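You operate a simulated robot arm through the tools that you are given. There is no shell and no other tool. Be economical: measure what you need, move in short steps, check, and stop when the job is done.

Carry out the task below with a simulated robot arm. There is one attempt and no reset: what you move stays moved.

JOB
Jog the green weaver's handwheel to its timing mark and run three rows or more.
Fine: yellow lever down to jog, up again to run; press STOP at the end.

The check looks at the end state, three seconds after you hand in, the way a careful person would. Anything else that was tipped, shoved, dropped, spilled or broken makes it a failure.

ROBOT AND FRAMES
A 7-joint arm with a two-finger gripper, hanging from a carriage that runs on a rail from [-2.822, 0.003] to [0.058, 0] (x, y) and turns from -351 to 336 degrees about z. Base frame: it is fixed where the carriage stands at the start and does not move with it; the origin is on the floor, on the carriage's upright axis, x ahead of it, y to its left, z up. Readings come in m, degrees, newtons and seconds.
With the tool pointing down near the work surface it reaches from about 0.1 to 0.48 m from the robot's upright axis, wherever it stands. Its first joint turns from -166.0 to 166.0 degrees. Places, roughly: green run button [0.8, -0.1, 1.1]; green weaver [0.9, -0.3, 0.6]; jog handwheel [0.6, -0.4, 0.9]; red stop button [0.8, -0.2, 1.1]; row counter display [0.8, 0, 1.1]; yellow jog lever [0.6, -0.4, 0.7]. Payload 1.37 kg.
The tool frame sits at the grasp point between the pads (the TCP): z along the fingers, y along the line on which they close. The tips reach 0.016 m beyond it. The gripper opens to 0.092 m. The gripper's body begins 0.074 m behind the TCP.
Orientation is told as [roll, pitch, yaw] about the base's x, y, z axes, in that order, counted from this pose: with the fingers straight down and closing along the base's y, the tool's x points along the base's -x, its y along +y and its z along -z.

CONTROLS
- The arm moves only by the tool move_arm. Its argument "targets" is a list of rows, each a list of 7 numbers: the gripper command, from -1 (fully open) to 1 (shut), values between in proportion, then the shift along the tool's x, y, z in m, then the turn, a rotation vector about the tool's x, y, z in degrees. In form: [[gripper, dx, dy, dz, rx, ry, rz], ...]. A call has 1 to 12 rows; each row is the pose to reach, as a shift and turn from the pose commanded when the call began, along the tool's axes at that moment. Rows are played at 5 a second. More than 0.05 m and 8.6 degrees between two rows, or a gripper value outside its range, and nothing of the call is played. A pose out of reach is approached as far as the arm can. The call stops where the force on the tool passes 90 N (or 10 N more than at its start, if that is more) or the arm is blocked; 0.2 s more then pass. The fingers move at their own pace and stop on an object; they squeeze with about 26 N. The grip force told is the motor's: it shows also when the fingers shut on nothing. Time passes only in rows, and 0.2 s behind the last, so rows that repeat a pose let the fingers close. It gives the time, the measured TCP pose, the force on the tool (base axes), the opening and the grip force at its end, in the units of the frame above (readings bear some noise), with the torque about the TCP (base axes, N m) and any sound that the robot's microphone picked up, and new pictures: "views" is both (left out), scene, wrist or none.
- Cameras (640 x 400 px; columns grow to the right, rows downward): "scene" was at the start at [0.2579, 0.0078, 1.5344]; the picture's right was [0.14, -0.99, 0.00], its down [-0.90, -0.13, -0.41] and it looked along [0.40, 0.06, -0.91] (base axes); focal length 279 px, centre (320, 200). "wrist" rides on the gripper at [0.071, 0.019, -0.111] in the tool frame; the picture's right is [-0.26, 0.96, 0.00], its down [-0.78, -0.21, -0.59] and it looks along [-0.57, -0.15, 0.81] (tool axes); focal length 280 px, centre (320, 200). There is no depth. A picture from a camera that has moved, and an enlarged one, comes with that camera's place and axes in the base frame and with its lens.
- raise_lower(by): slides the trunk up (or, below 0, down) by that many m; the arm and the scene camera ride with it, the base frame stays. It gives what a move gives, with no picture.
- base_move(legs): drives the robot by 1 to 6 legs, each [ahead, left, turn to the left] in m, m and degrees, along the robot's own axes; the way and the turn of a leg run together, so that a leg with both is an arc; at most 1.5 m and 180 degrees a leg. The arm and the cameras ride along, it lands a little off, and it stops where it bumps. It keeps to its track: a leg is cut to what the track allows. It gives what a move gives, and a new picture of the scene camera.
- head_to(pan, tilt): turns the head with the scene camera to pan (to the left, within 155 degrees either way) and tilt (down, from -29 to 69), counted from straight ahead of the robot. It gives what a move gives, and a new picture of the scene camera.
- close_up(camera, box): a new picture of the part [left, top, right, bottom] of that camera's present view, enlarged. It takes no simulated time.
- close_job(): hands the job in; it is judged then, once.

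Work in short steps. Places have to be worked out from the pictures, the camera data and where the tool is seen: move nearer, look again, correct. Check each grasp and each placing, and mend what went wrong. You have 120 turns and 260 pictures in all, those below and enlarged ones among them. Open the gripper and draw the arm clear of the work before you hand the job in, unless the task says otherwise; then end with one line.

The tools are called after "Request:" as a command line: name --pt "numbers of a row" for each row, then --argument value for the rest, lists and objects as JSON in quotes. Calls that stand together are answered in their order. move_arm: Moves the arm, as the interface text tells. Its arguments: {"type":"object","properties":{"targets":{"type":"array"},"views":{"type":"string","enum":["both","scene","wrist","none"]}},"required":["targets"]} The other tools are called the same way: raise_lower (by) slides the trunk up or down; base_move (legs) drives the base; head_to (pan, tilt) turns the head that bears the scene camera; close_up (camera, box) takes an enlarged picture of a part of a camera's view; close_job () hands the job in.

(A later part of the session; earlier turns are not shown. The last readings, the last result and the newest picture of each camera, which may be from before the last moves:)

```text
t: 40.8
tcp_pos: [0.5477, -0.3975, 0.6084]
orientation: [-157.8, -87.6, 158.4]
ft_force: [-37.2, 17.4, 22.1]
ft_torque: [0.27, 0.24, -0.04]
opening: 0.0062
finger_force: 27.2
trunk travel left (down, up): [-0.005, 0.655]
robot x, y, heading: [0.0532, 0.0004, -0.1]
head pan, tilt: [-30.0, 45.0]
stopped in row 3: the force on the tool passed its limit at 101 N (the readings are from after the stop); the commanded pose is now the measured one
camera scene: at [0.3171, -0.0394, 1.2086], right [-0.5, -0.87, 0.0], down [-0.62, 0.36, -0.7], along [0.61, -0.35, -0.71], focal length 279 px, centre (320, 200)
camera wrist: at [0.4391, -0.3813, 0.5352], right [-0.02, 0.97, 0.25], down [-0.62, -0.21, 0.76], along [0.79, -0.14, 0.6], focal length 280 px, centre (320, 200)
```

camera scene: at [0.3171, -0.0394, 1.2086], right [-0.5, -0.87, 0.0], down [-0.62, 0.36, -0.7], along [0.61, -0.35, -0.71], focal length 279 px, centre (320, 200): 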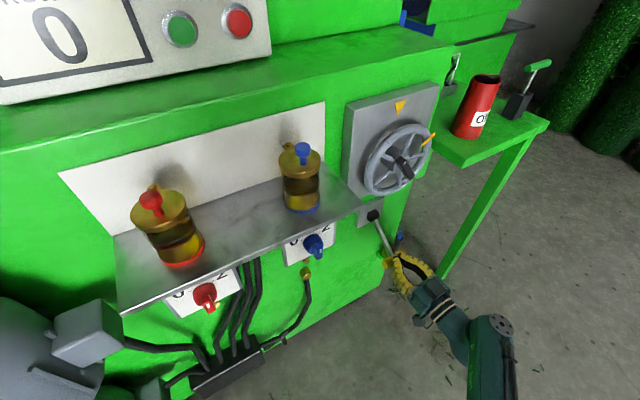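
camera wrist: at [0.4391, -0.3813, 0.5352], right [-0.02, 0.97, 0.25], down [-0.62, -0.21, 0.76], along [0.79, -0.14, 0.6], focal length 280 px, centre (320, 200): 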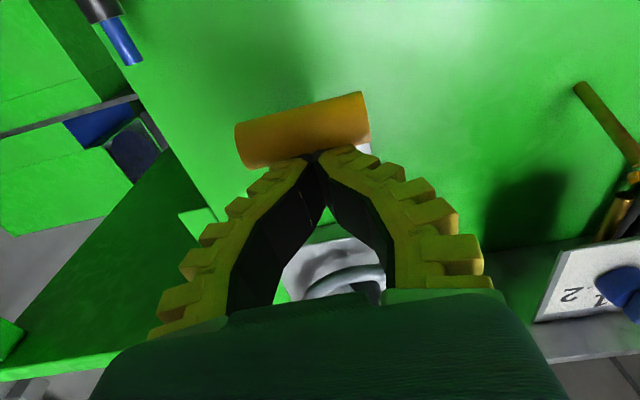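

The lever has hit its end stop, so it is down. I retract straight back, then up.

Request:
move_arm --pt "1 -0.01 0 -0.005 0 0 0" --pt "1 -0.015 0 -0.04 0 0 0" --pt "1 -0.02 0 -0.08 0 2.4 0" --pt "1 -0.06 0 -0.1 0 2.4 0" --pt "1 -0.1 0 -0.12 0 2.4 0" --views "both"

Request:
close_up --camera "scene" --box '[330, 70, 450, 290]'

```text
t: 42.0
tcp_pos: [0.4342, -0.4047, 0.707]
orientation: [-70.3, -89.1, 70.8]
ft_force: [0.3, -0.8, 0.5]
ft_torque: [0.01, -0.02, 0.0]
opening: 0.0
finger_force: 27.7
trunk travel left (down, up): [-0.005, 0.655]
robot x, y, heading: [0.0523, 0.0016, -0.1]
head pan, tilt: [-30.0, 45.0]
camera scene: at [0.3234, -0.0419, 1.2104], right [-0.5, -0.87, 0.0], down [-0.61, 0.35, -0.71], along [0.61, -0.35, -0.71], focal length 279 px, centre (320, 200)
camera wrist: at [0.3224, -0.3868, 0.6378], right [-0.01, 0.97, 0.25], down [-0.58, -0.2, 0.79], along [0.81, -0.14, 0.57], focal length 280 px, centre (320, 200)
```

scene: 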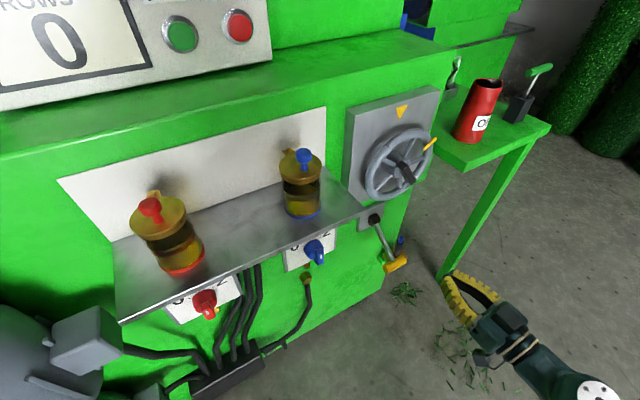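
wrist: 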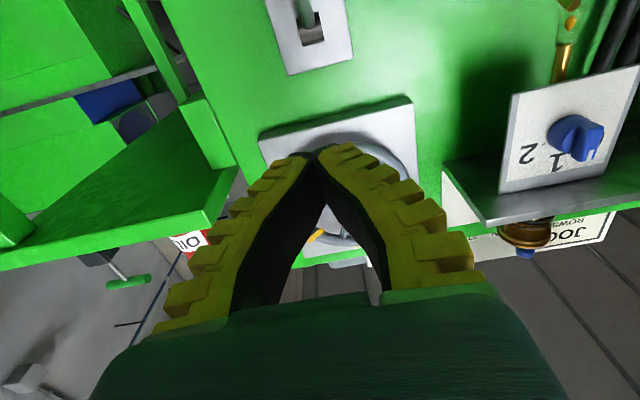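

```text
1.82 times, centred on (390, 180) of scene
camera zoom: at [0.3234, -0.0419, 1.2104], right [-0.5, -0.87, 0.0], down [-0.61, 0.35, -0.71], along [0.61, -0.35, -0.71], focal length 508 px, centre (193, 236)
```

zoom: 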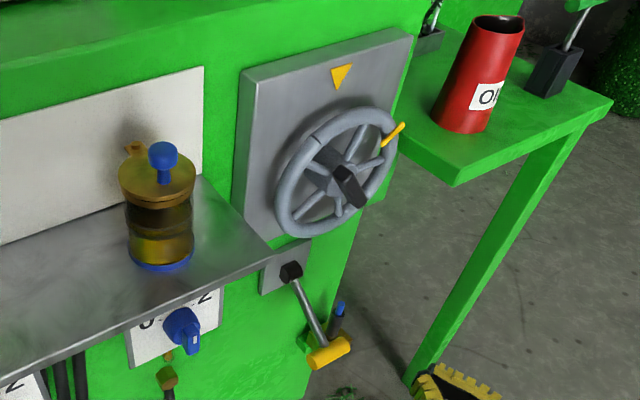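

The display now shows JOG. I move in front of the hub with the gripper half open and rolled -27° to align with the bar.

Request:
move_arm --pt "-0.3 -0.04 0 0 0 0 -7" --pt "-0.3 -0.08 0.002 0 0 0 -14" --pt "-0.3 -0.12 0.004 0.01 0 0 -21" --pt "-0.3 -0.153 0.005 0.03 0 0 -27" --pt "-0.3 -0.153 0.005 0.06 0 0 -27" --pt "-0.3 -0.153 0.005 0.086 0 0 -27" --pt "-0.3 -0.153 0.005 0.086 0 0 -27" --views "both"

Request:
close_up --camera "scene" --box '[320, 70, 480, 230]'

```text
t: 43.6
tcp_pos: [0.5213, -0.3922, 0.8563]
orientation: [-89.3, -62.0, 89.9]
ft_force: [-0.7, -0.9, 0.0]
ft_torque: [0.01, 0.0, 0.0]
opening: 0.0622
finger_force: 1.5
trunk travel left (down, up): [-0.005, 0.655]
robot x, y, heading: [0.06, -0.0036, -0.0]
head pan, tilt: [-30.0, 45.0]
camera scene: at [0.3233, -0.0417, 1.2104], right [-0.5, -0.87, 0.0], down [-0.61, 0.35, -0.71], along [0.61, -0.35, -0.71], focal length 279 px, centre (320, 200)
camera wrist: at [0.4106, -0.4088, 0.788], right [-0.01, 0.98, -0.22], down [-0.59, 0.17, 0.79], along [0.81, 0.14, 0.57], focal length 280 px, centre (320, 200)
```

scene: 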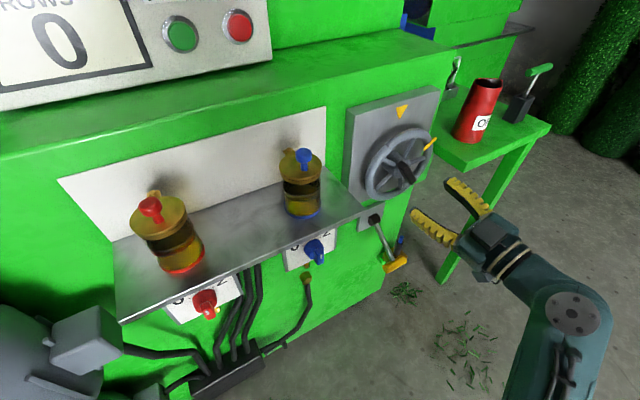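
wrist: 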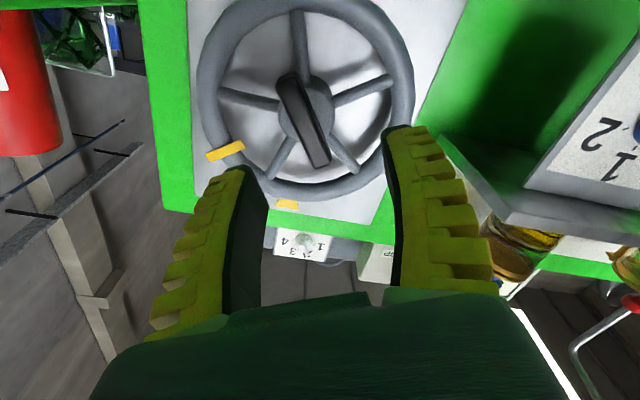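

```text
2.50 times, centred on (400, 150) of scene
camera zoom: at [0.3233, -0.0417, 1.2104], right [-0.5, -0.87, 0.0], down [-0.61, 0.35, -0.71], along [0.61, -0.35, -0.71], focal length 698 px, centre (120, 325)
```

zoom: 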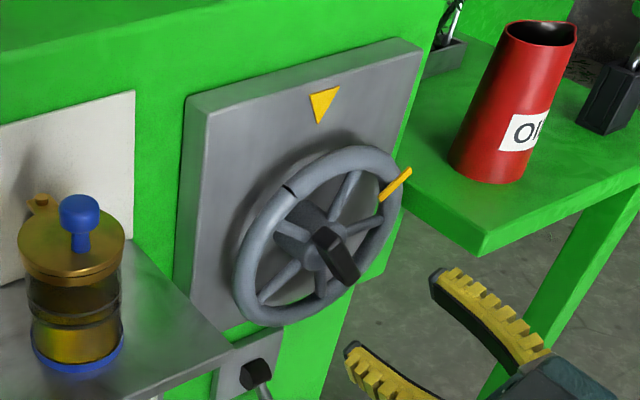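

The bar centre reads at about (0.60,-0.403,0.858), leaning roughly 33°. I shift 9 mm right, roll 6° more and advance.

Request:
move_arm --pt "-0.3 0.0023 -0.009 0.02 0 0 -3" --pt "-0.3 0.0023 -0.009 0.04 0 0 -6" --pt "-0.3 0.0023 -0.009 0.06 0 0 -6" --pt "-0.3 0.0023 -0.009 0.07 0 0 -6" --views "both"

Request:
close_up --camera "scene" --box '[320, 70, 480, 230]'

```text
t: 44.6
tcp_pos: [0.5905, -0.4029, 0.8585]
orientation: [-89.5, -55.9, 90.1]
ft_force: [-0.5, -0.3, 0.7]
ft_torque: [0.01, -0.01, -0.01]
opening: 0.0625
finger_force: 1.2
trunk travel left (down, up): [-0.005, 0.655]
robot x, y, heading: [0.0527, 0.0001, 0.0]
head pan, tilt: [-30.0, 45.0]
camera scene: at [0.3237, -0.0418, 1.2105], right [-0.5, -0.87, 0.0], down [-0.61, 0.35, -0.71], along [0.61, -0.35, -0.71], focal length 279 px, centre (320, 200)
camera wrist: at [0.4798, -0.4277, 0.7917], right [-0.01, 0.95, -0.32], down [-0.59, 0.26, 0.77], along [0.81, 0.2, 0.55], focal length 280 px, centre (320, 200)
```

scene: 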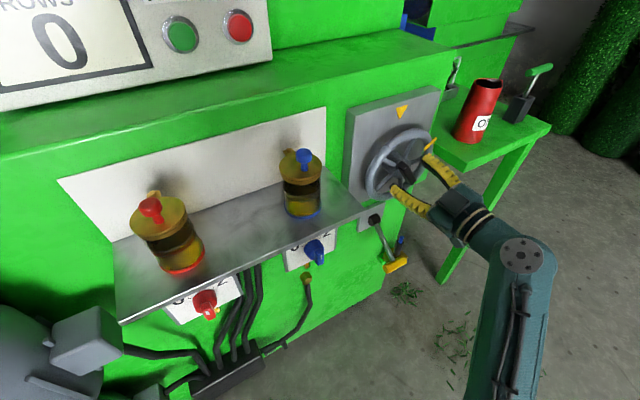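
wrist: 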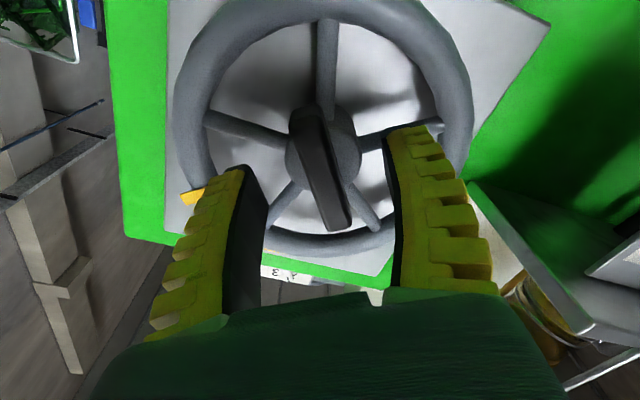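

```text
2.50 times, centred on (400, 150) of scene
camera zoom: at [0.3237, -0.0418, 1.2105], right [-0.5, -0.87, 0.0], down [-0.61, 0.35, -0.71], along [0.61, -0.35, -0.71], focal length 698 px, centre (120, 325)
```

zoom: 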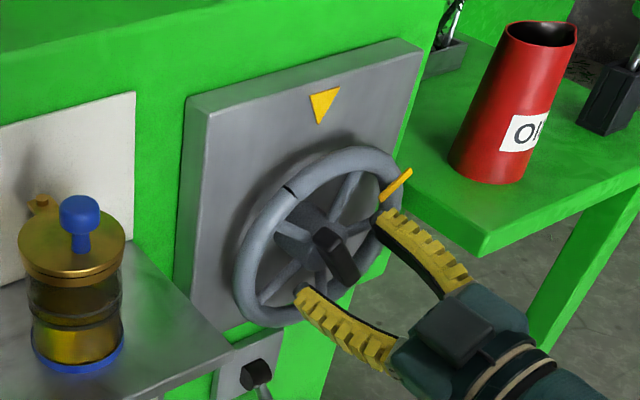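

The bar lies between the fingers. I advance 12 mm more and close.

Request:
move_arm --pt "-0.3 0 0 0.006 0 0 0" --pt "-0.3 0 0 0.012 0 0 0" --pt "0.2 0 0 0.012 0 0 0" --pt "0.6 0 0 0.012 0 0 0" --pt "1 0 0 0.012 0 0 0" --pt "1 0 0 0.012 0 0 0" --views "both"

```text
t: 46.0
tcp_pos: [0.6011, -0.4012, 0.859]
orientation: [-89.4, -56.1, 89.9]
ft_force: [-6.1, 1.8, 2.0]
ft_torque: [-0.11, -0.02, 0.01]
opening: 0.0078
finger_force: 27.9
trunk travel left (down, up): [-0.005, 0.655]
robot x, y, heading: [0.0558, -0.0023, -0.1]
head pan, tilt: [-30.0, 45.0]
camera scene: at [0.3227, -0.0416, 1.2103], right [-0.5, -0.87, 0.0], down [-0.61, 0.35, -0.71], along [0.61, -0.35, -0.71], focal length 279 px, centre (320, 200)
camera wrist: at [0.4898, -0.4257, 0.7919], right [-0.01, 0.95, -0.32], down [-0.59, 0.26, 0.77], along [0.81, 0.2, 0.55], focal length 280 px, centre (320, 200)
```

scene: 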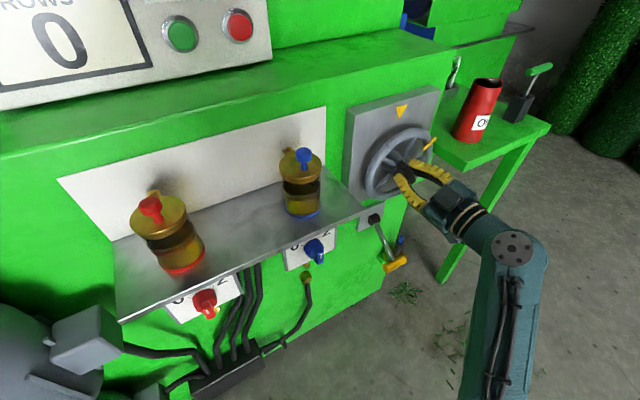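
wrist: 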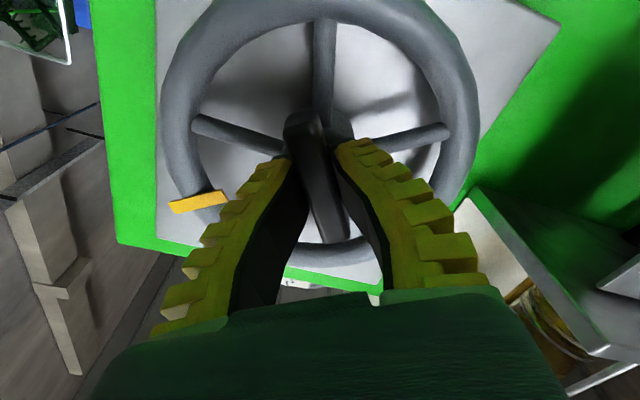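

The bar is gripped. I turn counter-clockwise by 24° first and check that the wheel follows.

Request:
move_arm --pt "1 0 0 0 0 0 -6" --pt "1 0 0 0 0 0 -12" --pt "1 0 0 0 0 0 -18" --pt "1 0 0 0 0 0 -24" --views "both"

Request:
close_up --camera "scene" --box '[320, 70, 480, 230]'

```text
t: 47.0
tcp_pos: [0.6025, -0.401, 0.8597]
orientation: [-89.6, -31.8, 90.2]
ft_force: [-8.4, -0.2, 2.9]
ft_torque: [0.12, 0.2, -0.39]
opening: 0.0084
finger_force: 28.1
trunk travel left (down, up): [-0.005, 0.655]
robot x, y, heading: [0.0572, 0.0002, -0.1]
head pan, tilt: [-30.0, 45.0]
camera scene: at [0.3225, -0.0419, 1.2102], right [-0.5, -0.87, 0.0], down [-0.61, 0.35, -0.71], along [0.61, -0.35, -0.71], focal length 279 px, centre (320, 200)
camera wrist: at [0.4904, -0.4523, 0.8079], right [-0.01, 0.73, -0.68], down [-0.59, 0.55, 0.6], along [0.81, 0.41, 0.43], focal length 280 px, centre (320, 200)
```

scene: 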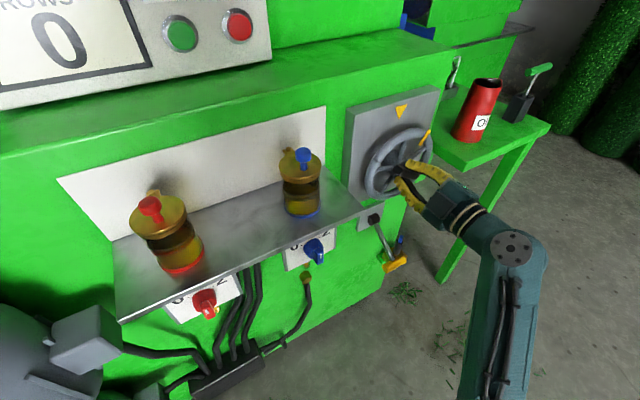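
wrist: 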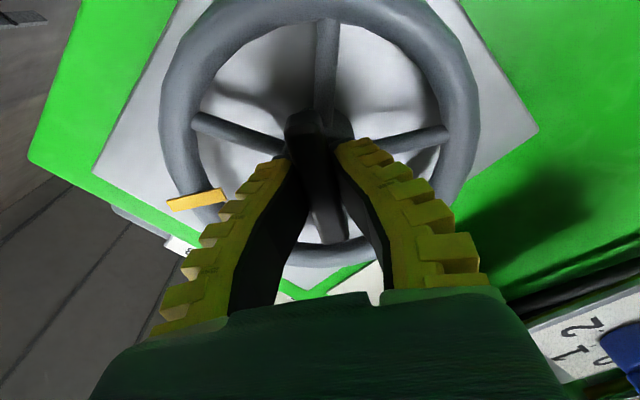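

```text
2.50 times, centred on (400, 150) of scene
camera zoom: at [0.3225, -0.0419, 1.2102], right [-0.5, -0.87, 0.0], down [-0.61, 0.35, -0.71], along [0.61, -0.35, -0.71], focal length 698 px, centre (120, 325)
```

zoom: 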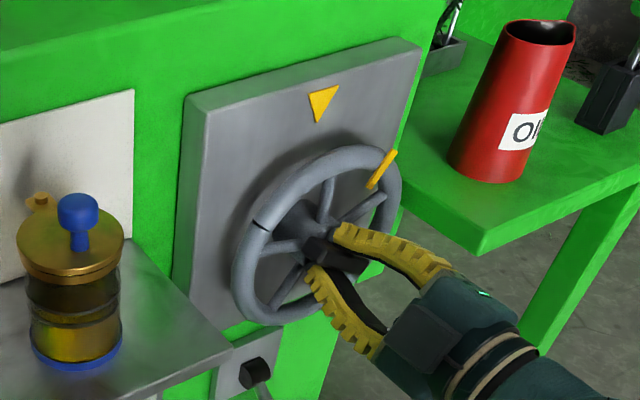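

The wheel follows. Another 22°.

Request:
move_arm --pt "1 0 0 0 0 0 -6" --pt "1 0 0 0 0 0 -12" --pt "1 0 0 0 0 0 -18" --pt "1 0 0 0 0 0 -22" --pt "1 0 0 0 0 0 -22" --views "wrist"

Request:
close_up --camera "scene" --box '[340, 80, 440, 210]'

```text
t: 48.2
tcp_pos: [0.6017, -0.4022, 0.8609]
orientation: [-89.6, -9.9, 90.4]
ft_force: [-8.3, -3.4, -1.3]
ft_torque: [0.04, 0.1, -0.42]
opening: 0.0088
finger_force: 27.1
trunk travel left (down, up): [-0.005, 0.655]
robot x, y, heading: [0.0535, -0.0014, -0.1]
head pan, tilt: [-30.0, 45.0]
camera wrist: at [0.4908, -0.4689, 0.831], right [-0.01, 0.42, -0.91], down [-0.59, 0.73, 0.35], along [0.81, 0.54, 0.24], focal length 280 px, centre (320, 200)
```

wrist: 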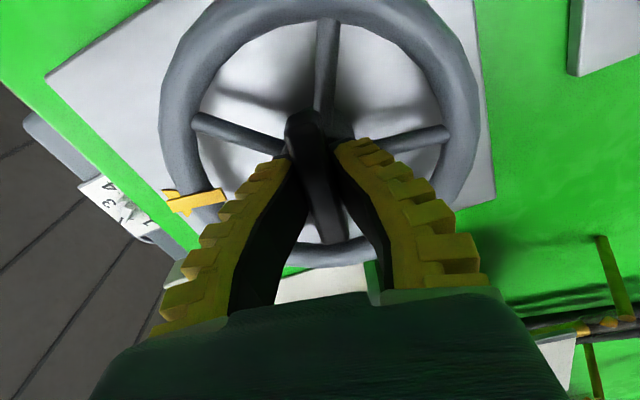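

```text
3.08 times, centred on (390, 145) of scene
camera zoom: at [0.3221, -0.0423, 1.2101], right [-0.5, -0.87, 0.0], down [-0.61, 0.35, -0.71], along [0.61, -0.35, -0.71], focal length 859 px, centre (105, 369)
```

zoom: 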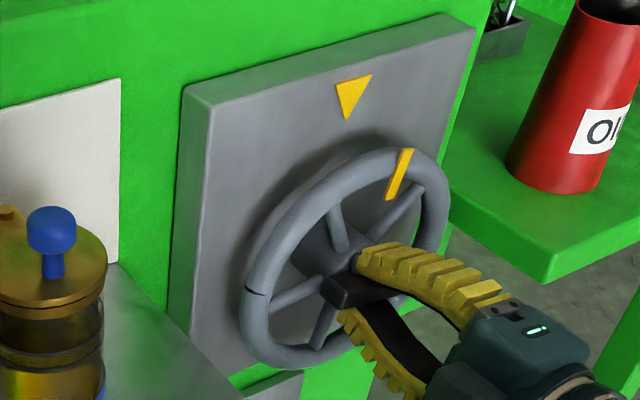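

Triangulation puts the tab about 9–10° short of the mark, which agrees with the gripper being at 80° of the expected 90°. I turn 10° more.

Request:
move_arm --pt "1 0 0 0 0 0 -5" --pt "1 0 0 0 0 0 -10" --pt "1 0 0 0 0 0 -10" --pt "1 0 0 0 0 0 -10" --views "wrist"

Request:
close_up --camera "scene" --box '[340, 80, 440, 210]'

Request:
close_up --camera "wrist" --box '[60, 100, 300, 300]'

```text
t: 49.2
tcp_pos: [0.6016, -0.4016, 0.859]
orientation: [-89.7, 0.0, 90.5]
ft_force: [-7.3, -4.5, -0.6]
ft_torque: [0.07, -0.01, -0.09]
opening: 0.0084
finger_force: 27.6
trunk travel left (down, up): [-0.005, 0.655]
robot x, y, heading: [0.0542, 0.0031, -0.3]
head pan, tilt: [-30.0, 45.0]
camera wrist: at [0.4908, -0.4734, 0.8431], right [-0.01, 0.26, -0.97], down [-0.59, 0.77, 0.22], along [0.8, 0.58, 0.15], focal length 280 px, centre (320, 200)
```

wrist: 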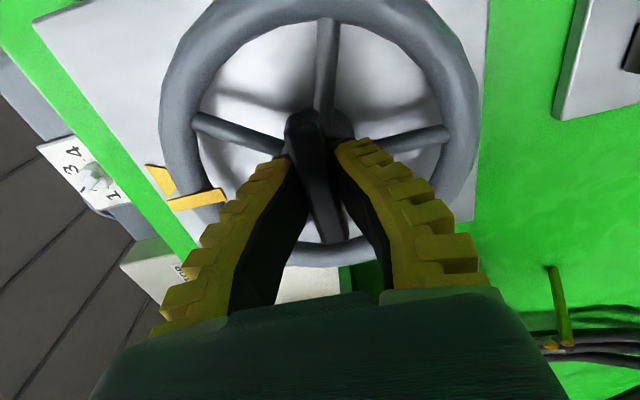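

```text
3.08 times, centred on (390, 145) of scene
camera zoom: at [0.3224, -0.0424, 1.2102], right [-0.5, -0.87, 0.0], down [-0.61, 0.35, -0.71], along [0.61, -0.35, -0.71], focal length 859 px, centre (105, 369)
```

zoom: 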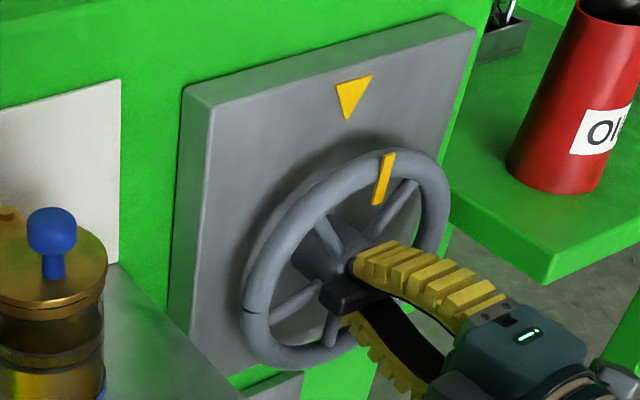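

```text
2.00 times, centred on (180, 200) of wrist
camera zoom: at [0.4908, -0.4734, 0.8431], right [-0.01, 0.26, -0.97], down [-0.59, 0.77, 0.22], along [0.8, 0.58, 0.15], focal length 561 px, centre (600, 200)
```

zoom: 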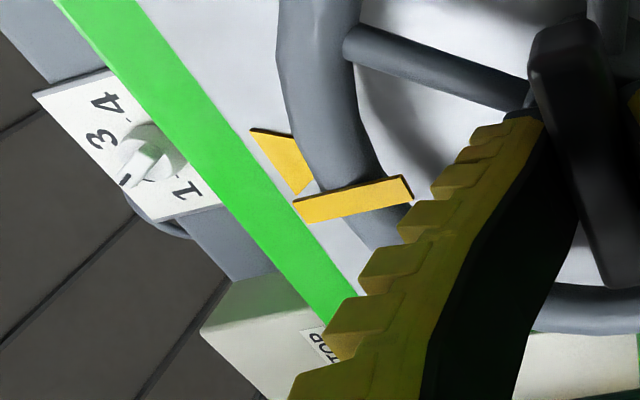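

The tab now triangulates to y≈-0.400, above the hub at y≈-0.401, with the mark at y≈-0.399, so it is aligned. I open the gripper and back straight out.

Request:
move_arm --pt "0.5 0 0 0 0 0 0" --pt "0 0 0 0 0 0 0" --pt "-0.2 0 0 0 0 0 0" --pt "-0.2 0 0 -0.03 0 0 0" --pt "-0.2 0 0 -0.07 0 0 0" --pt "-0.2 0 0 -0.11 0 0 0" --pt "-0.2 0 0 -0.15 0 0 0" --views "wrist"

Request:
close_up --camera "scene" --box '[340, 80, 440, 210]'

Request:
close_up --camera "wrist" --box '[100, 30, 420, 230]'

```text
t: 50.8
tcp_pos: [0.4502, -0.4034, 0.8621]
orientation: [-89.7, 0.0, 90.5]
ft_force: [-0.7, 0.2, 0.3]
ft_torque: [-0.01, -0.02, 0.02]
opening: 0.058
finger_force: 2.3
trunk travel left (down, up): [-0.005, 0.655]
robot x, y, heading: [0.0511, 0.0001, -0.1]
head pan, tilt: [-30.0, 45.0]
camera wrist: at [0.3407, -0.4754, 0.8443], right [-0.01, 0.26, -0.96], down [-0.6, 0.77, 0.22], along [0.8, 0.58, 0.15], focal length 280 px, centre (320, 200)
```

wrist: 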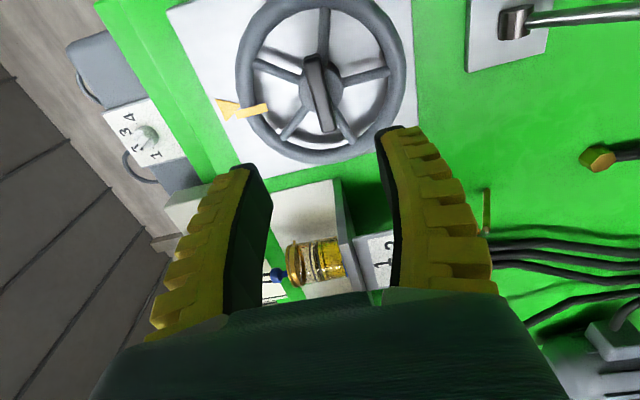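

```text
3.08 times, centred on (390, 145) of scene
camera zoom: at [0.3229, -0.0418, 1.2103], right [-0.5, -0.87, 0.0], down [-0.61, 0.35, -0.71], along [0.61, -0.35, -0.71], focal length 859 px, centre (105, 369)
```

zoom: 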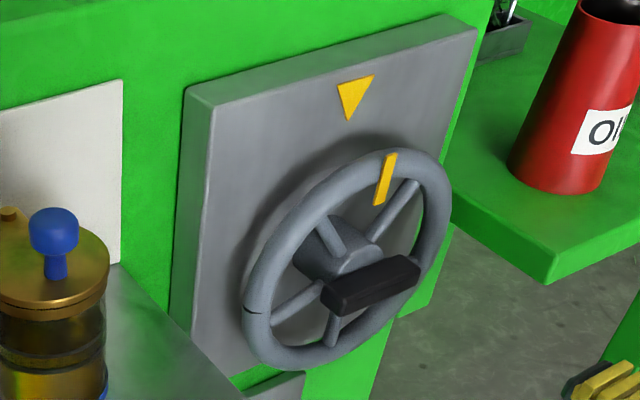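

```text
2.00 times, centred on (260, 130) of wrist
camera zoom: at [0.3407, -0.4754, 0.8443], right [-0.01, 0.26, -0.96], down [-0.6, 0.77, 0.22], along [0.8, 0.58, 0.15], focal length 561 px, centre (440, 340)
```

zoom: 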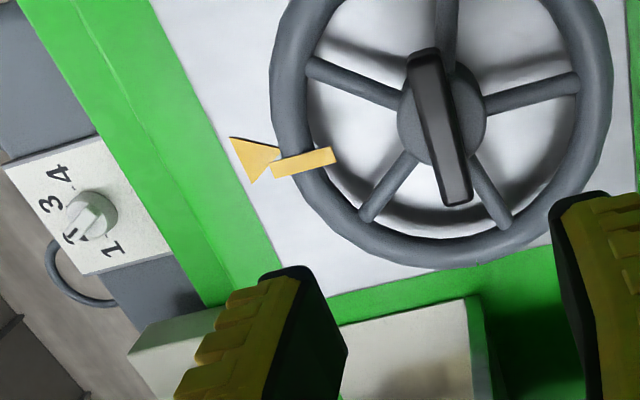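

The wheel stays aligned after release. Next is the lever: since reach is limited low down, I'll grip its handle from the front with the tool pitched about 25° down. First comes the approach pose, open, 10 cm short of the handle at about (0.56,-0.398,0.595).

Request:
move_arm --pt "-0.4 0 0.035 0 -4 0 0" --pt "-0.4 0 0.07 0 -8 0 0" --pt "-0.4 -0.002 0.105 0 -12 0 0" --pt "-0.4 -0.004 0.14 0.005 -16 0 0" --pt "-0.4 -0.005 0.175 0.01 -20 0 0" --pt "-0.4 -0.005 0.205 0.015 -25 0 0" --pt "-0.4 -0.005 0.224 0.02 -25 0 0" --views "both"

Request:
close_up --camera "scene" --box '[330, 170, 490, 330]'

```text
t: 52.4
tcp_pos: [0.473, -0.3967, 0.6369]
orientation: [-64.7, 0.0, 90.4]
ft_force: [0.2, 1.9, 0.1]
ft_torque: [0.0, 0.0, -0.03]
opening: 0.0668
finger_force: 1.7
trunk travel left (down, up): [-0.005, 0.655]
robot x, y, heading: [0.0532, 0.001, 0.1]
head pan, tilt: [-30.0, 45.0]
camera scene: at [0.3235, -0.0416, 1.2105], right [-0.5, -0.87, 0.0], down [-0.61, 0.35, -0.71], along [0.61, -0.35, -0.71], focal length 279 px, centre (320, 200)
camera wrist: at [0.3653, -0.468, 0.6682], right [-0.42, 0.26, -0.87], down [-0.45, 0.78, 0.44], along [0.79, 0.58, -0.21], focal length 280 px, centre (320, 200)
```

scene: 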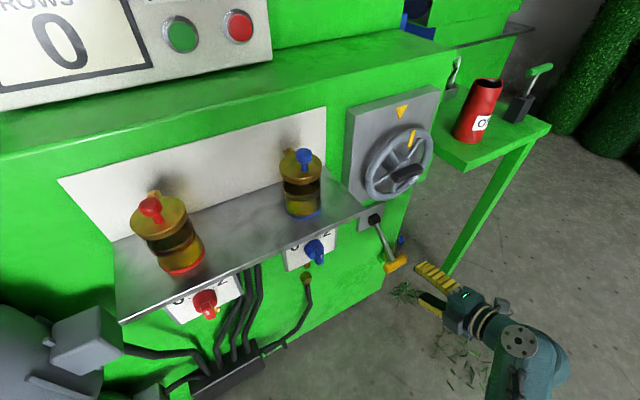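
wrist: 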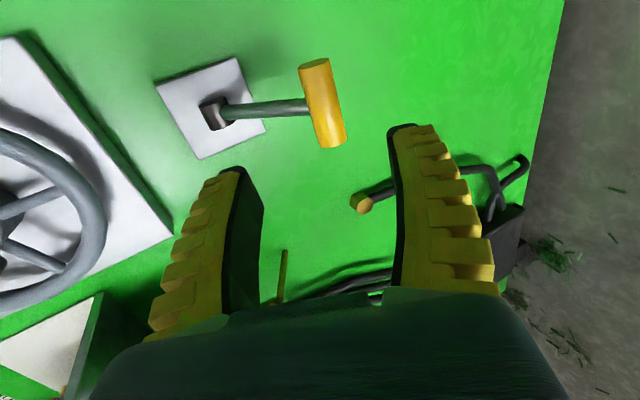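

```text
2.50 times, centred on (410, 250) of scene
camera zoom: at [0.3235, -0.0416, 1.2105], right [-0.5, -0.87, 0.0], down [-0.61, 0.35, -0.71], along [0.61, -0.35, -0.71], focal length 698 px, centre (95, 75)
```

zoom: 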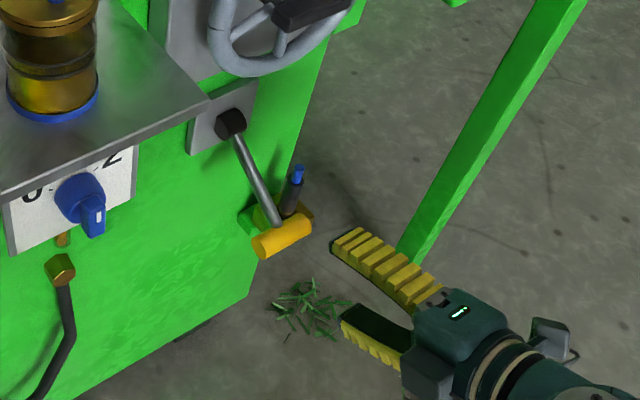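

The handle is confirmed at (0.561,-0.400,0.591). I advance so the open fingers straddle it, without closing, because the stem would foul the upper finger. The lower finger will lift it.

Request:
move_arm --pt "-0.4 0.002 0.0025 0.03 0 0 0" --pt "-0.4 0.002 0.0045 0.06 0 0 0" --pt "-0.4 0.002 0.0045 0.08 0 0 0" --pt "-0.4 0.002 0.0045 0.094 0 0 0" --views "both"

Request:
close_up --camera "scene" --box '[330, 170, 490, 330]'

```text
t: 53.4
tcp_pos: [0.5592, -0.3985, 0.5922]
orientation: [-64.7, 0.1, 90.5]
ft_force: [-0.1, -0.7, 0.5]
ft_torque: [-0.02, -0.03, 0.01]
opening: 0.0667
finger_force: 1.2
trunk travel left (down, up): [-0.005, 0.655]
robot x, y, heading: [0.0543, -0.0017, 0.0]
head pan, tilt: [-30.0, 45.0]
camera scene: at [0.3239, -0.0419, 1.2106], right [-0.5, -0.87, 0.0], down [-0.61, 0.35, -0.71], along [0.61, -0.35, -0.71], focal length 279 px, centre (320, 200)
camera wrist: at [0.4504, -0.4711, 0.6232], right [-0.41, 0.26, -0.87], down [-0.45, 0.78, 0.44], along [0.79, 0.57, -0.21], focal length 280 px, centre (320, 200)
```

scene: 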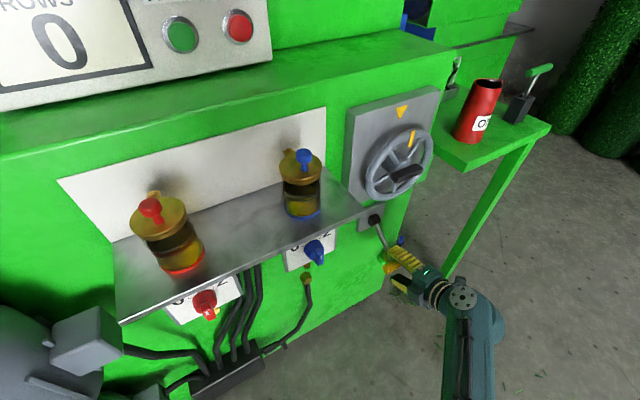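
wrist: 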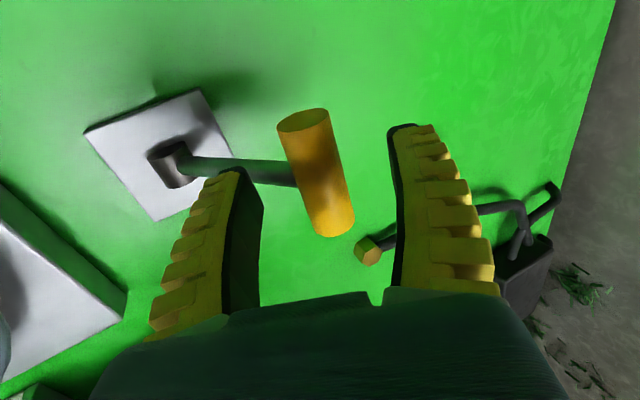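

```text
2.50 times, centred on (410, 250) of scene
camera zoom: at [0.3239, -0.0419, 1.2106], right [-0.5, -0.87, 0.0], down [-0.61, 0.35, -0.71], along [0.61, -0.35, -0.71], focal length 698 px, centre (95, 75)
```

zoom: 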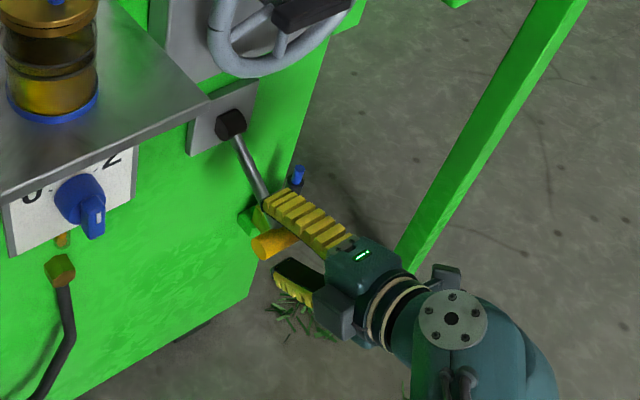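

The handle lies between the fingers. I lift along the lever's arc.

Request:
move_arm --pt "-0.4 0 -0.0247 -0.0181 0 0 0" --pt "-0.4 0 -0.0398 -0.033 0 0 0" --pt "-0.4 0 -0.0558 -0.0459 0 0 0" --pt "-0.4 0 -0.0735 -0.0553 0 0 0" --pt "-0.4 0 -0.0925 -0.0619 0 0 0" --pt "-0.4 0 -0.1046 -0.0643 0 0 0" --views "both"

Request:
close_up --camera "scene" --box '[330, 150, 490, 310]'

```text
t: 54.8
tcp_pos: [0.5446, -0.3989, 0.7166]
orientation: [-64.8, -0.1, 90.5]
ft_force: [-0.5, 0.6, -0.5]
ft_torque: [0.0, -0.01, 0.01]
opening: 0.0665
finger_force: 1.9
trunk travel left (down, up): [-0.005, 0.655]
robot x, y, heading: [0.0528, 0.0005, -0.5]
head pan, tilt: [-30.0, 45.0]
camera scene: at [0.3238, -0.0418, 1.2105], right [-0.5, -0.87, 0.0], down [-0.61, 0.35, -0.71], along [0.61, -0.35, -0.71], focal length 279 px, centre (320, 200)
camera wrist: at [0.435, -0.4703, 0.747], right [-0.41, 0.26, -0.87], down [-0.45, 0.78, 0.44], along [0.79, 0.58, -0.21], focal length 280 px, centre (320, 200)
```

scene: 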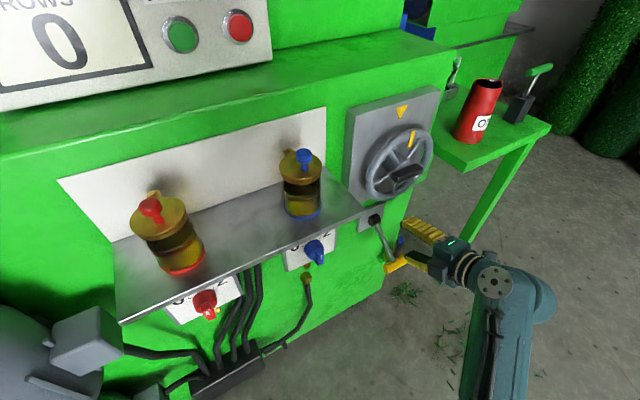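
wrist: 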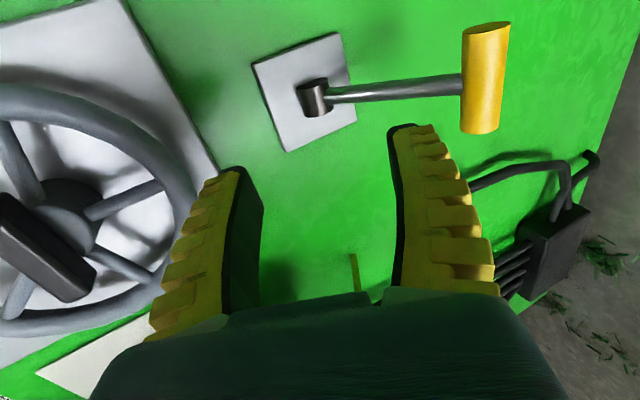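

```text
2.50 times, centred on (410, 230) of scene
camera zoom: at [0.3238, -0.0418, 1.2105], right [-0.5, -0.87, 0.0], down [-0.61, 0.35, -0.71], along [0.61, -0.35, -0.71], focal length 698 px, centre (95, 125)
```

zoom: 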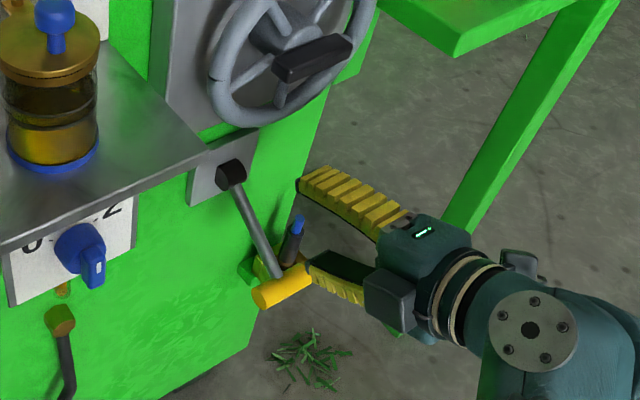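

The lower finger slipped past in front of the handle and the lever is still down. I back off, close the fingers into a rod, and line up just below the handle.

Request:
move_arm --pt "-0.4 0 0.0015 -0.0434 0 0 0" --pt "0.3 0 0 -0.0801 0 0 0" --pt "1 0 0.0362 -0.0659 0 0 0" --pt "1 0 0.0713 -0.0462 0 0 0" --pt "1 0 0.1062 -0.0265 0 0 0" --pt "1 0 0.133 -0.0118 0 0 0" --pt "1 0 0.133 -0.0118 0 0 0" --views "both"

Request:
close_up --camera "scene" --box '[330, 150, 490, 310]'

```text
t: 56.4
tcp_pos: [0.4753, -0.3975, 0.6012]
orientation: [-64.8, 0.1, 90.5]
ft_force: [0.4, 0.5, 0.5]
ft_torque: [-0.02, 0.0, -0.01]
opening: 0.0001
finger_force: 25.7
trunk travel left (down, up): [-0.005, 0.655]
robot x, y, heading: [0.0545, 0.003, -0.0]
head pan, tilt: [-30.0, 45.0]
camera scene: at [0.3236, -0.0418, 1.2105], right [-0.5, -0.87, 0.0], down [-0.61, 0.35, -0.71], along [0.61, -0.35, -0.71], focal length 279 px, centre (320, 200)
camera wrist: at [0.3673, -0.4697, 0.6328], right [-0.41, 0.26, -0.87], down [-0.45, 0.78, 0.44], along [0.79, 0.58, -0.21], focal length 280 px, centre (320, 200)
```

scene: 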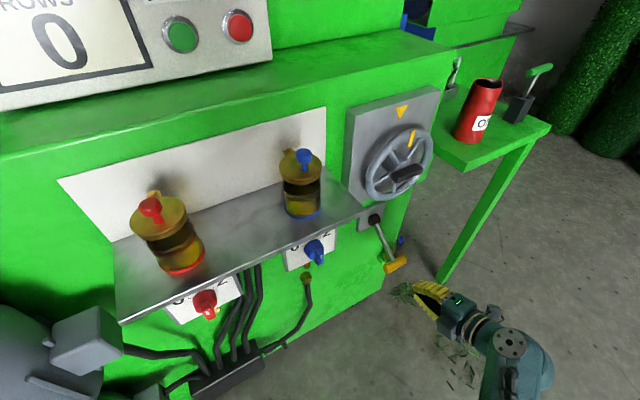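
wrist: 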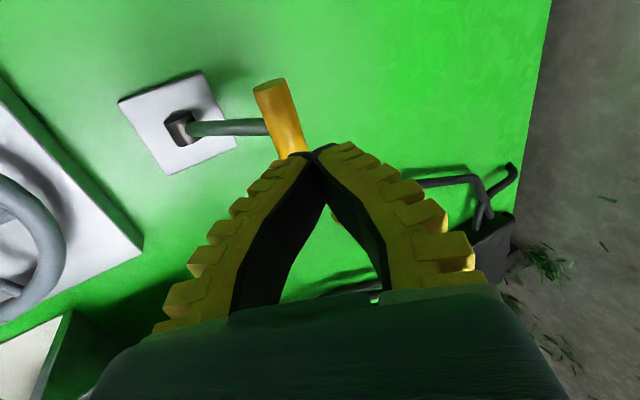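

```text
2.50 times, centred on (410, 230) of scene
camera zoom: at [0.3236, -0.0418, 1.2105], right [-0.5, -0.87, 0.0], down [-0.61, 0.35, -0.71], along [0.61, -0.35, -0.71], focal length 698 px, centre (95, 125)
```

zoom: 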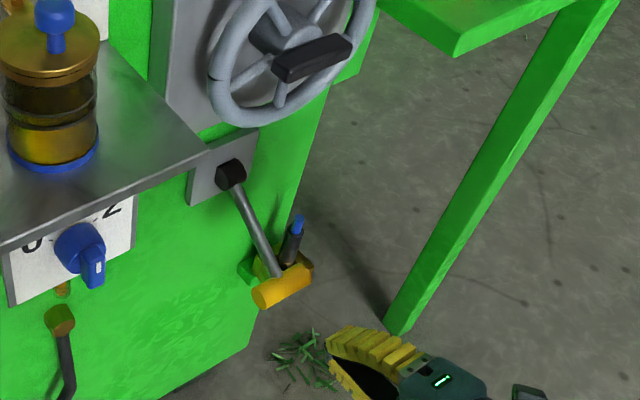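

The closed fingers form a wedge in the vertical plane here, and that would slip. I roll the gripper back 90° so the flat 30 mm edges face up.

Request:
move_arm --pt "1 0 0.002 -0.01 0 0 8.3" --pt "1 0 0.004 -0.01 0 0 16.6" --pt "1 0 0.006 -0.01 0 0 25" --pt "1 0 0.006 -0.01 0 0 33.3" --pt "1 0 0.006 -0.01 0 0 41.6" --pt "1 0 0.006 -0.01 0 0 50" --pt "1 0 0.006 -0.01 0 0 58" --pt "1 0 0.006 -0.01 0 0 66" --pt "1 0 0.006 -0.01 0 0 74" --pt "1 0 0.006 -0.01 0 0 82" --pt "1 0 0.006 -0.01 0 0 90" --views "wrist"

```text
t: 58.8
tcp_pos: [0.4638, -0.3982, 0.5981]
orientation: [0.5, -64.7, 0.0]
ft_force: [0.3, -0.7, -0.3]
ft_torque: [-0.01, -0.01, 0.01]
opening: 0.0
finger_force: 26.0
trunk travel left (down, up): [-0.005, 0.655]
robot x, y, heading: [0.0539, -0.0012, -0.1]
head pan, tilt: [-30.0, 45.0]
camera wrist: at [0.3323, -0.38, 0.5822], right [0.11, 0.96, 0.24], down [-0.2, -0.22, 0.96], along [0.97, -0.15, 0.17], focal length 280 px, centre (320, 200)
```

wrist: 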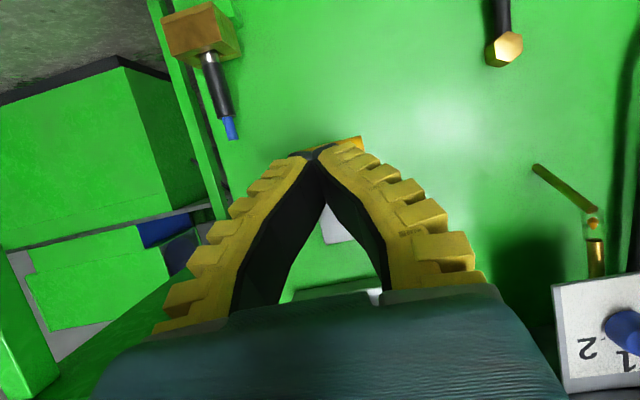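

The path passes about 8 mm under the handle. I advance below it.

Request:
move_arm --pt "1 0 0 0.03 0 0 0" --pt "1 0 0 0.06 0 0 0" --pt "1 0 0 0.09 0 0 0" --pt "1 0 0 0.11 0 0 0" --views "wrist"

Request:
close_up --camera "scene" --box '[330, 150, 490, 310]'

```text
t: 59.8
tcp_pos: [0.563, -0.3998, 0.5524]
orientation: [0.0, -64.7, 0.5]
ft_force: [0.3, 0.3, -0.1]
ft_torque: [0.0, 0.0, -0.02]
opening: 0.0
finger_force: 26.0
trunk travel left (down, up): [-0.005, 0.655]
robot x, y, heading: [0.0526, 0.0036, 0.0]
head pan, tilt: [-30.0, 45.0]
camera wrist: at [0.4327, -0.3809, 0.5373], right [0.1, 0.97, 0.24], down [-0.2, -0.21, 0.96], along [0.97, -0.15, 0.17], focal length 280 px, centre (320, 200)
```

wrist: 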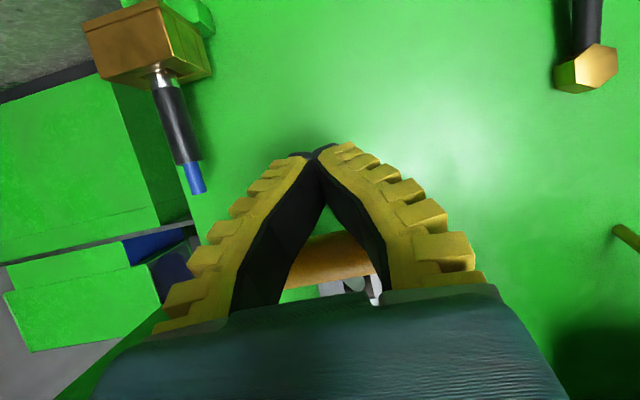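

```text
2.50 times, centred on (410, 230) of scene
camera zoom: at [0.324, -0.042, 1.2106], right [-0.5, -0.87, 0.0], down [-0.61, 0.35, -0.71], along [0.61, -0.35, -0.71], focal length 698 px, centre (95, 125)
```

zoom: 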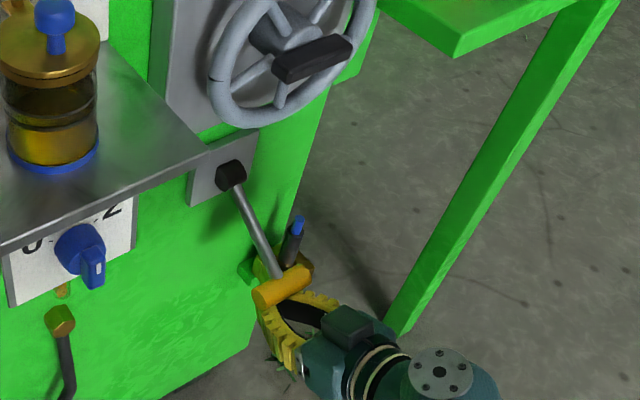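

The fingers are squarely under the handle. I lift along the arc.

Request:
move_arm --pt "1 -0.0241 0 -0.0191 0 0 0" --pt "1 -0.037 0 -0.028 0 0 0" --pt "1 -0.0491 0 -0.0364 0 0 0" --pt "1 -0.0717 0 -0.0471 0 0 0" --pt "1 -0.0915 0 -0.052 0 0 0" --pt "1 -0.1 0 -0.054 0 0 0" --pt "1 -0.108 0 -0.056 0 0 0" --pt "1 -0.116 0 -0.059 0 0 0" --views "wrist"

Request:
close_up --camera "scene" --box '[330, 150, 490, 310]'

```text
t: 61.6
tcp_pos: [0.5481, -0.3938, 0.6632]
orientation: [2.8, -63.1, -2.0]
ft_force: [-7.7, -2.4, -44.5]
ft_torque: [-0.38, -0.44, 0.0]
opening: 0.0063
finger_force: 27.5
trunk travel left (down, up): [-0.005, 0.655]
robot x, y, heading: [0.0524, 0.0009, -0.2]
head pan, tilt: [-30.0, 45.0]
camera wrist: at [0.4167, -0.3752, 0.6513], right [0.11, 0.96, 0.25], down [-0.17, -0.23, 0.96], along [0.98, -0.15, 0.14], focal length 280 px, centre (320, 200)
```

wrist: 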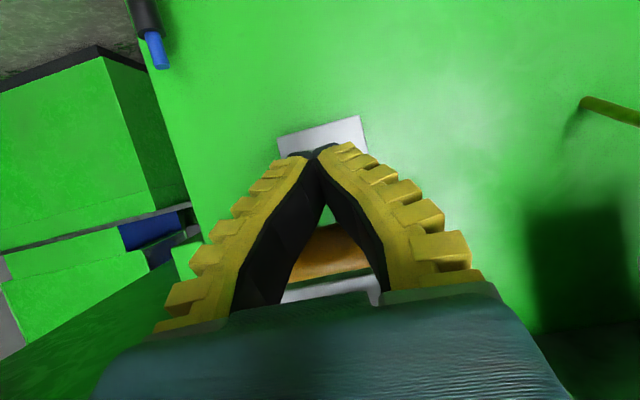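

```text
2.50 times, centred on (410, 230) of scene
camera zoom: at [0.3195, -0.0403, 1.2088], right [-0.5, -0.87, 0.0], down [-0.61, 0.36, -0.7], along [0.61, -0.35, -0.71], focal length 698 px, centre (95, 125)
```

zoom: 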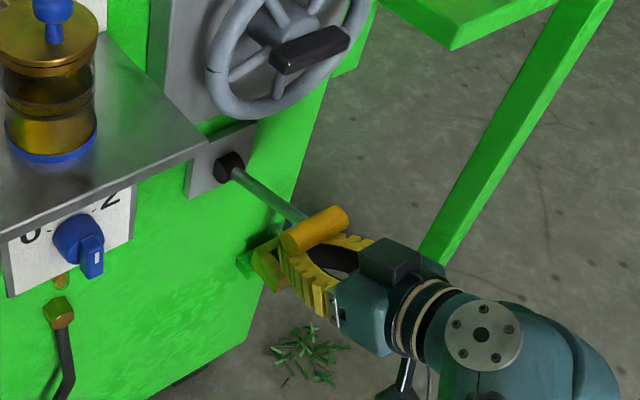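

A 44 N reaction shows the lever at its upper stop. I ease off downward, pull back, then look at the display.

Request:
move_arm --pt "1 0.015 0 0.0 0 0 0" --pt "1 0.02 0 -0.04 0 0 0" --pt "1 0.02 0 -0.08 0 0 0" --pt "1 0.02 0 -0.12 0 0 0" --views "wrist"

Request:
head_to --pan -15 --tilt 25

Request:
close_up --camera "scene" --box '[100, 50, 600, 380]'

```text
t: 62.6
tcp_pos: [0.4407, -0.399, 0.7159]
orientation: [-0.1, -64.8, 0.6]
ft_force: [-0.5, -0.5, 0.0]
ft_torque: [0.07, -0.01, 0.01]
opening: 0.0
finger_force: 28.2
trunk travel left (down, up): [-0.005, 0.655]
robot x, y, heading: [0.0529, 0.0005, -0.3]
head pan, tilt: [-30.0, 45.0]
camera wrist: at [0.3096, -0.38, 0.7005], right [0.1, 0.97, 0.24], down [-0.2, -0.21, 0.96], along [0.97, -0.15, 0.17], focal length 280 px, centre (320, 200)
```

wrist: 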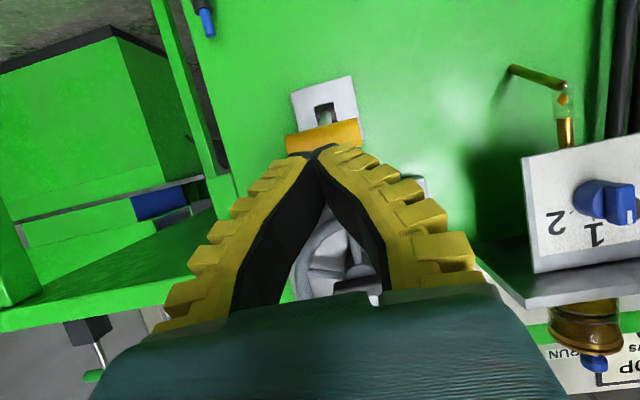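

```text
t: 63.4
tcp_pos: [0.4417, -0.3974, 0.7159]
orientation: [0.1, -64.7, 0.4]
ft_force: [-0.5, -0.5, 0.2]
ft_torque: [-0.02, 0.01, -0.01]
opening: 0.0003
finger_force: 27.8
trunk travel left (down, up): [-0.005, 0.655]
robot x, y, heading: [0.053, 0.0003, -0.3]
head pan, tilt: [-15.0, 25.0]
camera scene: at [0.3422, -0.0251, 1.241], right [-0.26, -0.97, 0.0], down [-0.41, 0.11, -0.91], along [0.87, -0.24, -0.42], focal length 279 px, centre (320, 200)
```

scene: 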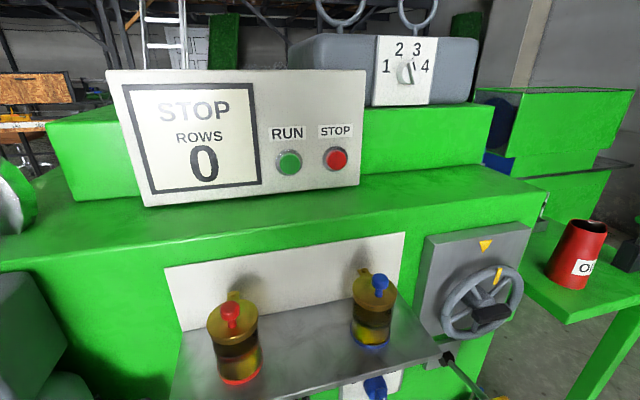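

```text
1.21 times, centred on (350, 215) of scene
camera zoom: at [0.3422, -0.0251, 1.241], right [-0.26, -0.97, 0.0], down [-0.41, 0.11, -0.91], along [0.87, -0.24, -0.42], focal length 338 px, centre (284, 182)
```

zoom: 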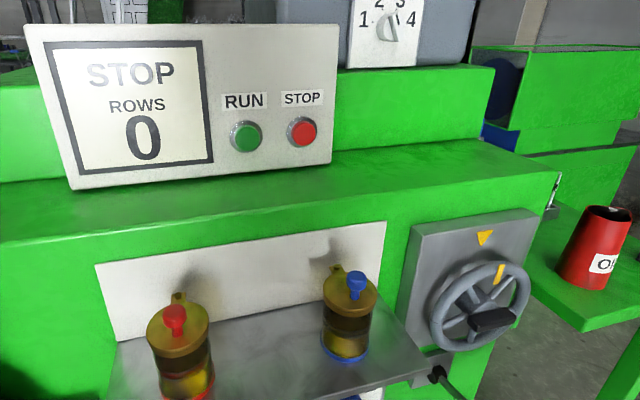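

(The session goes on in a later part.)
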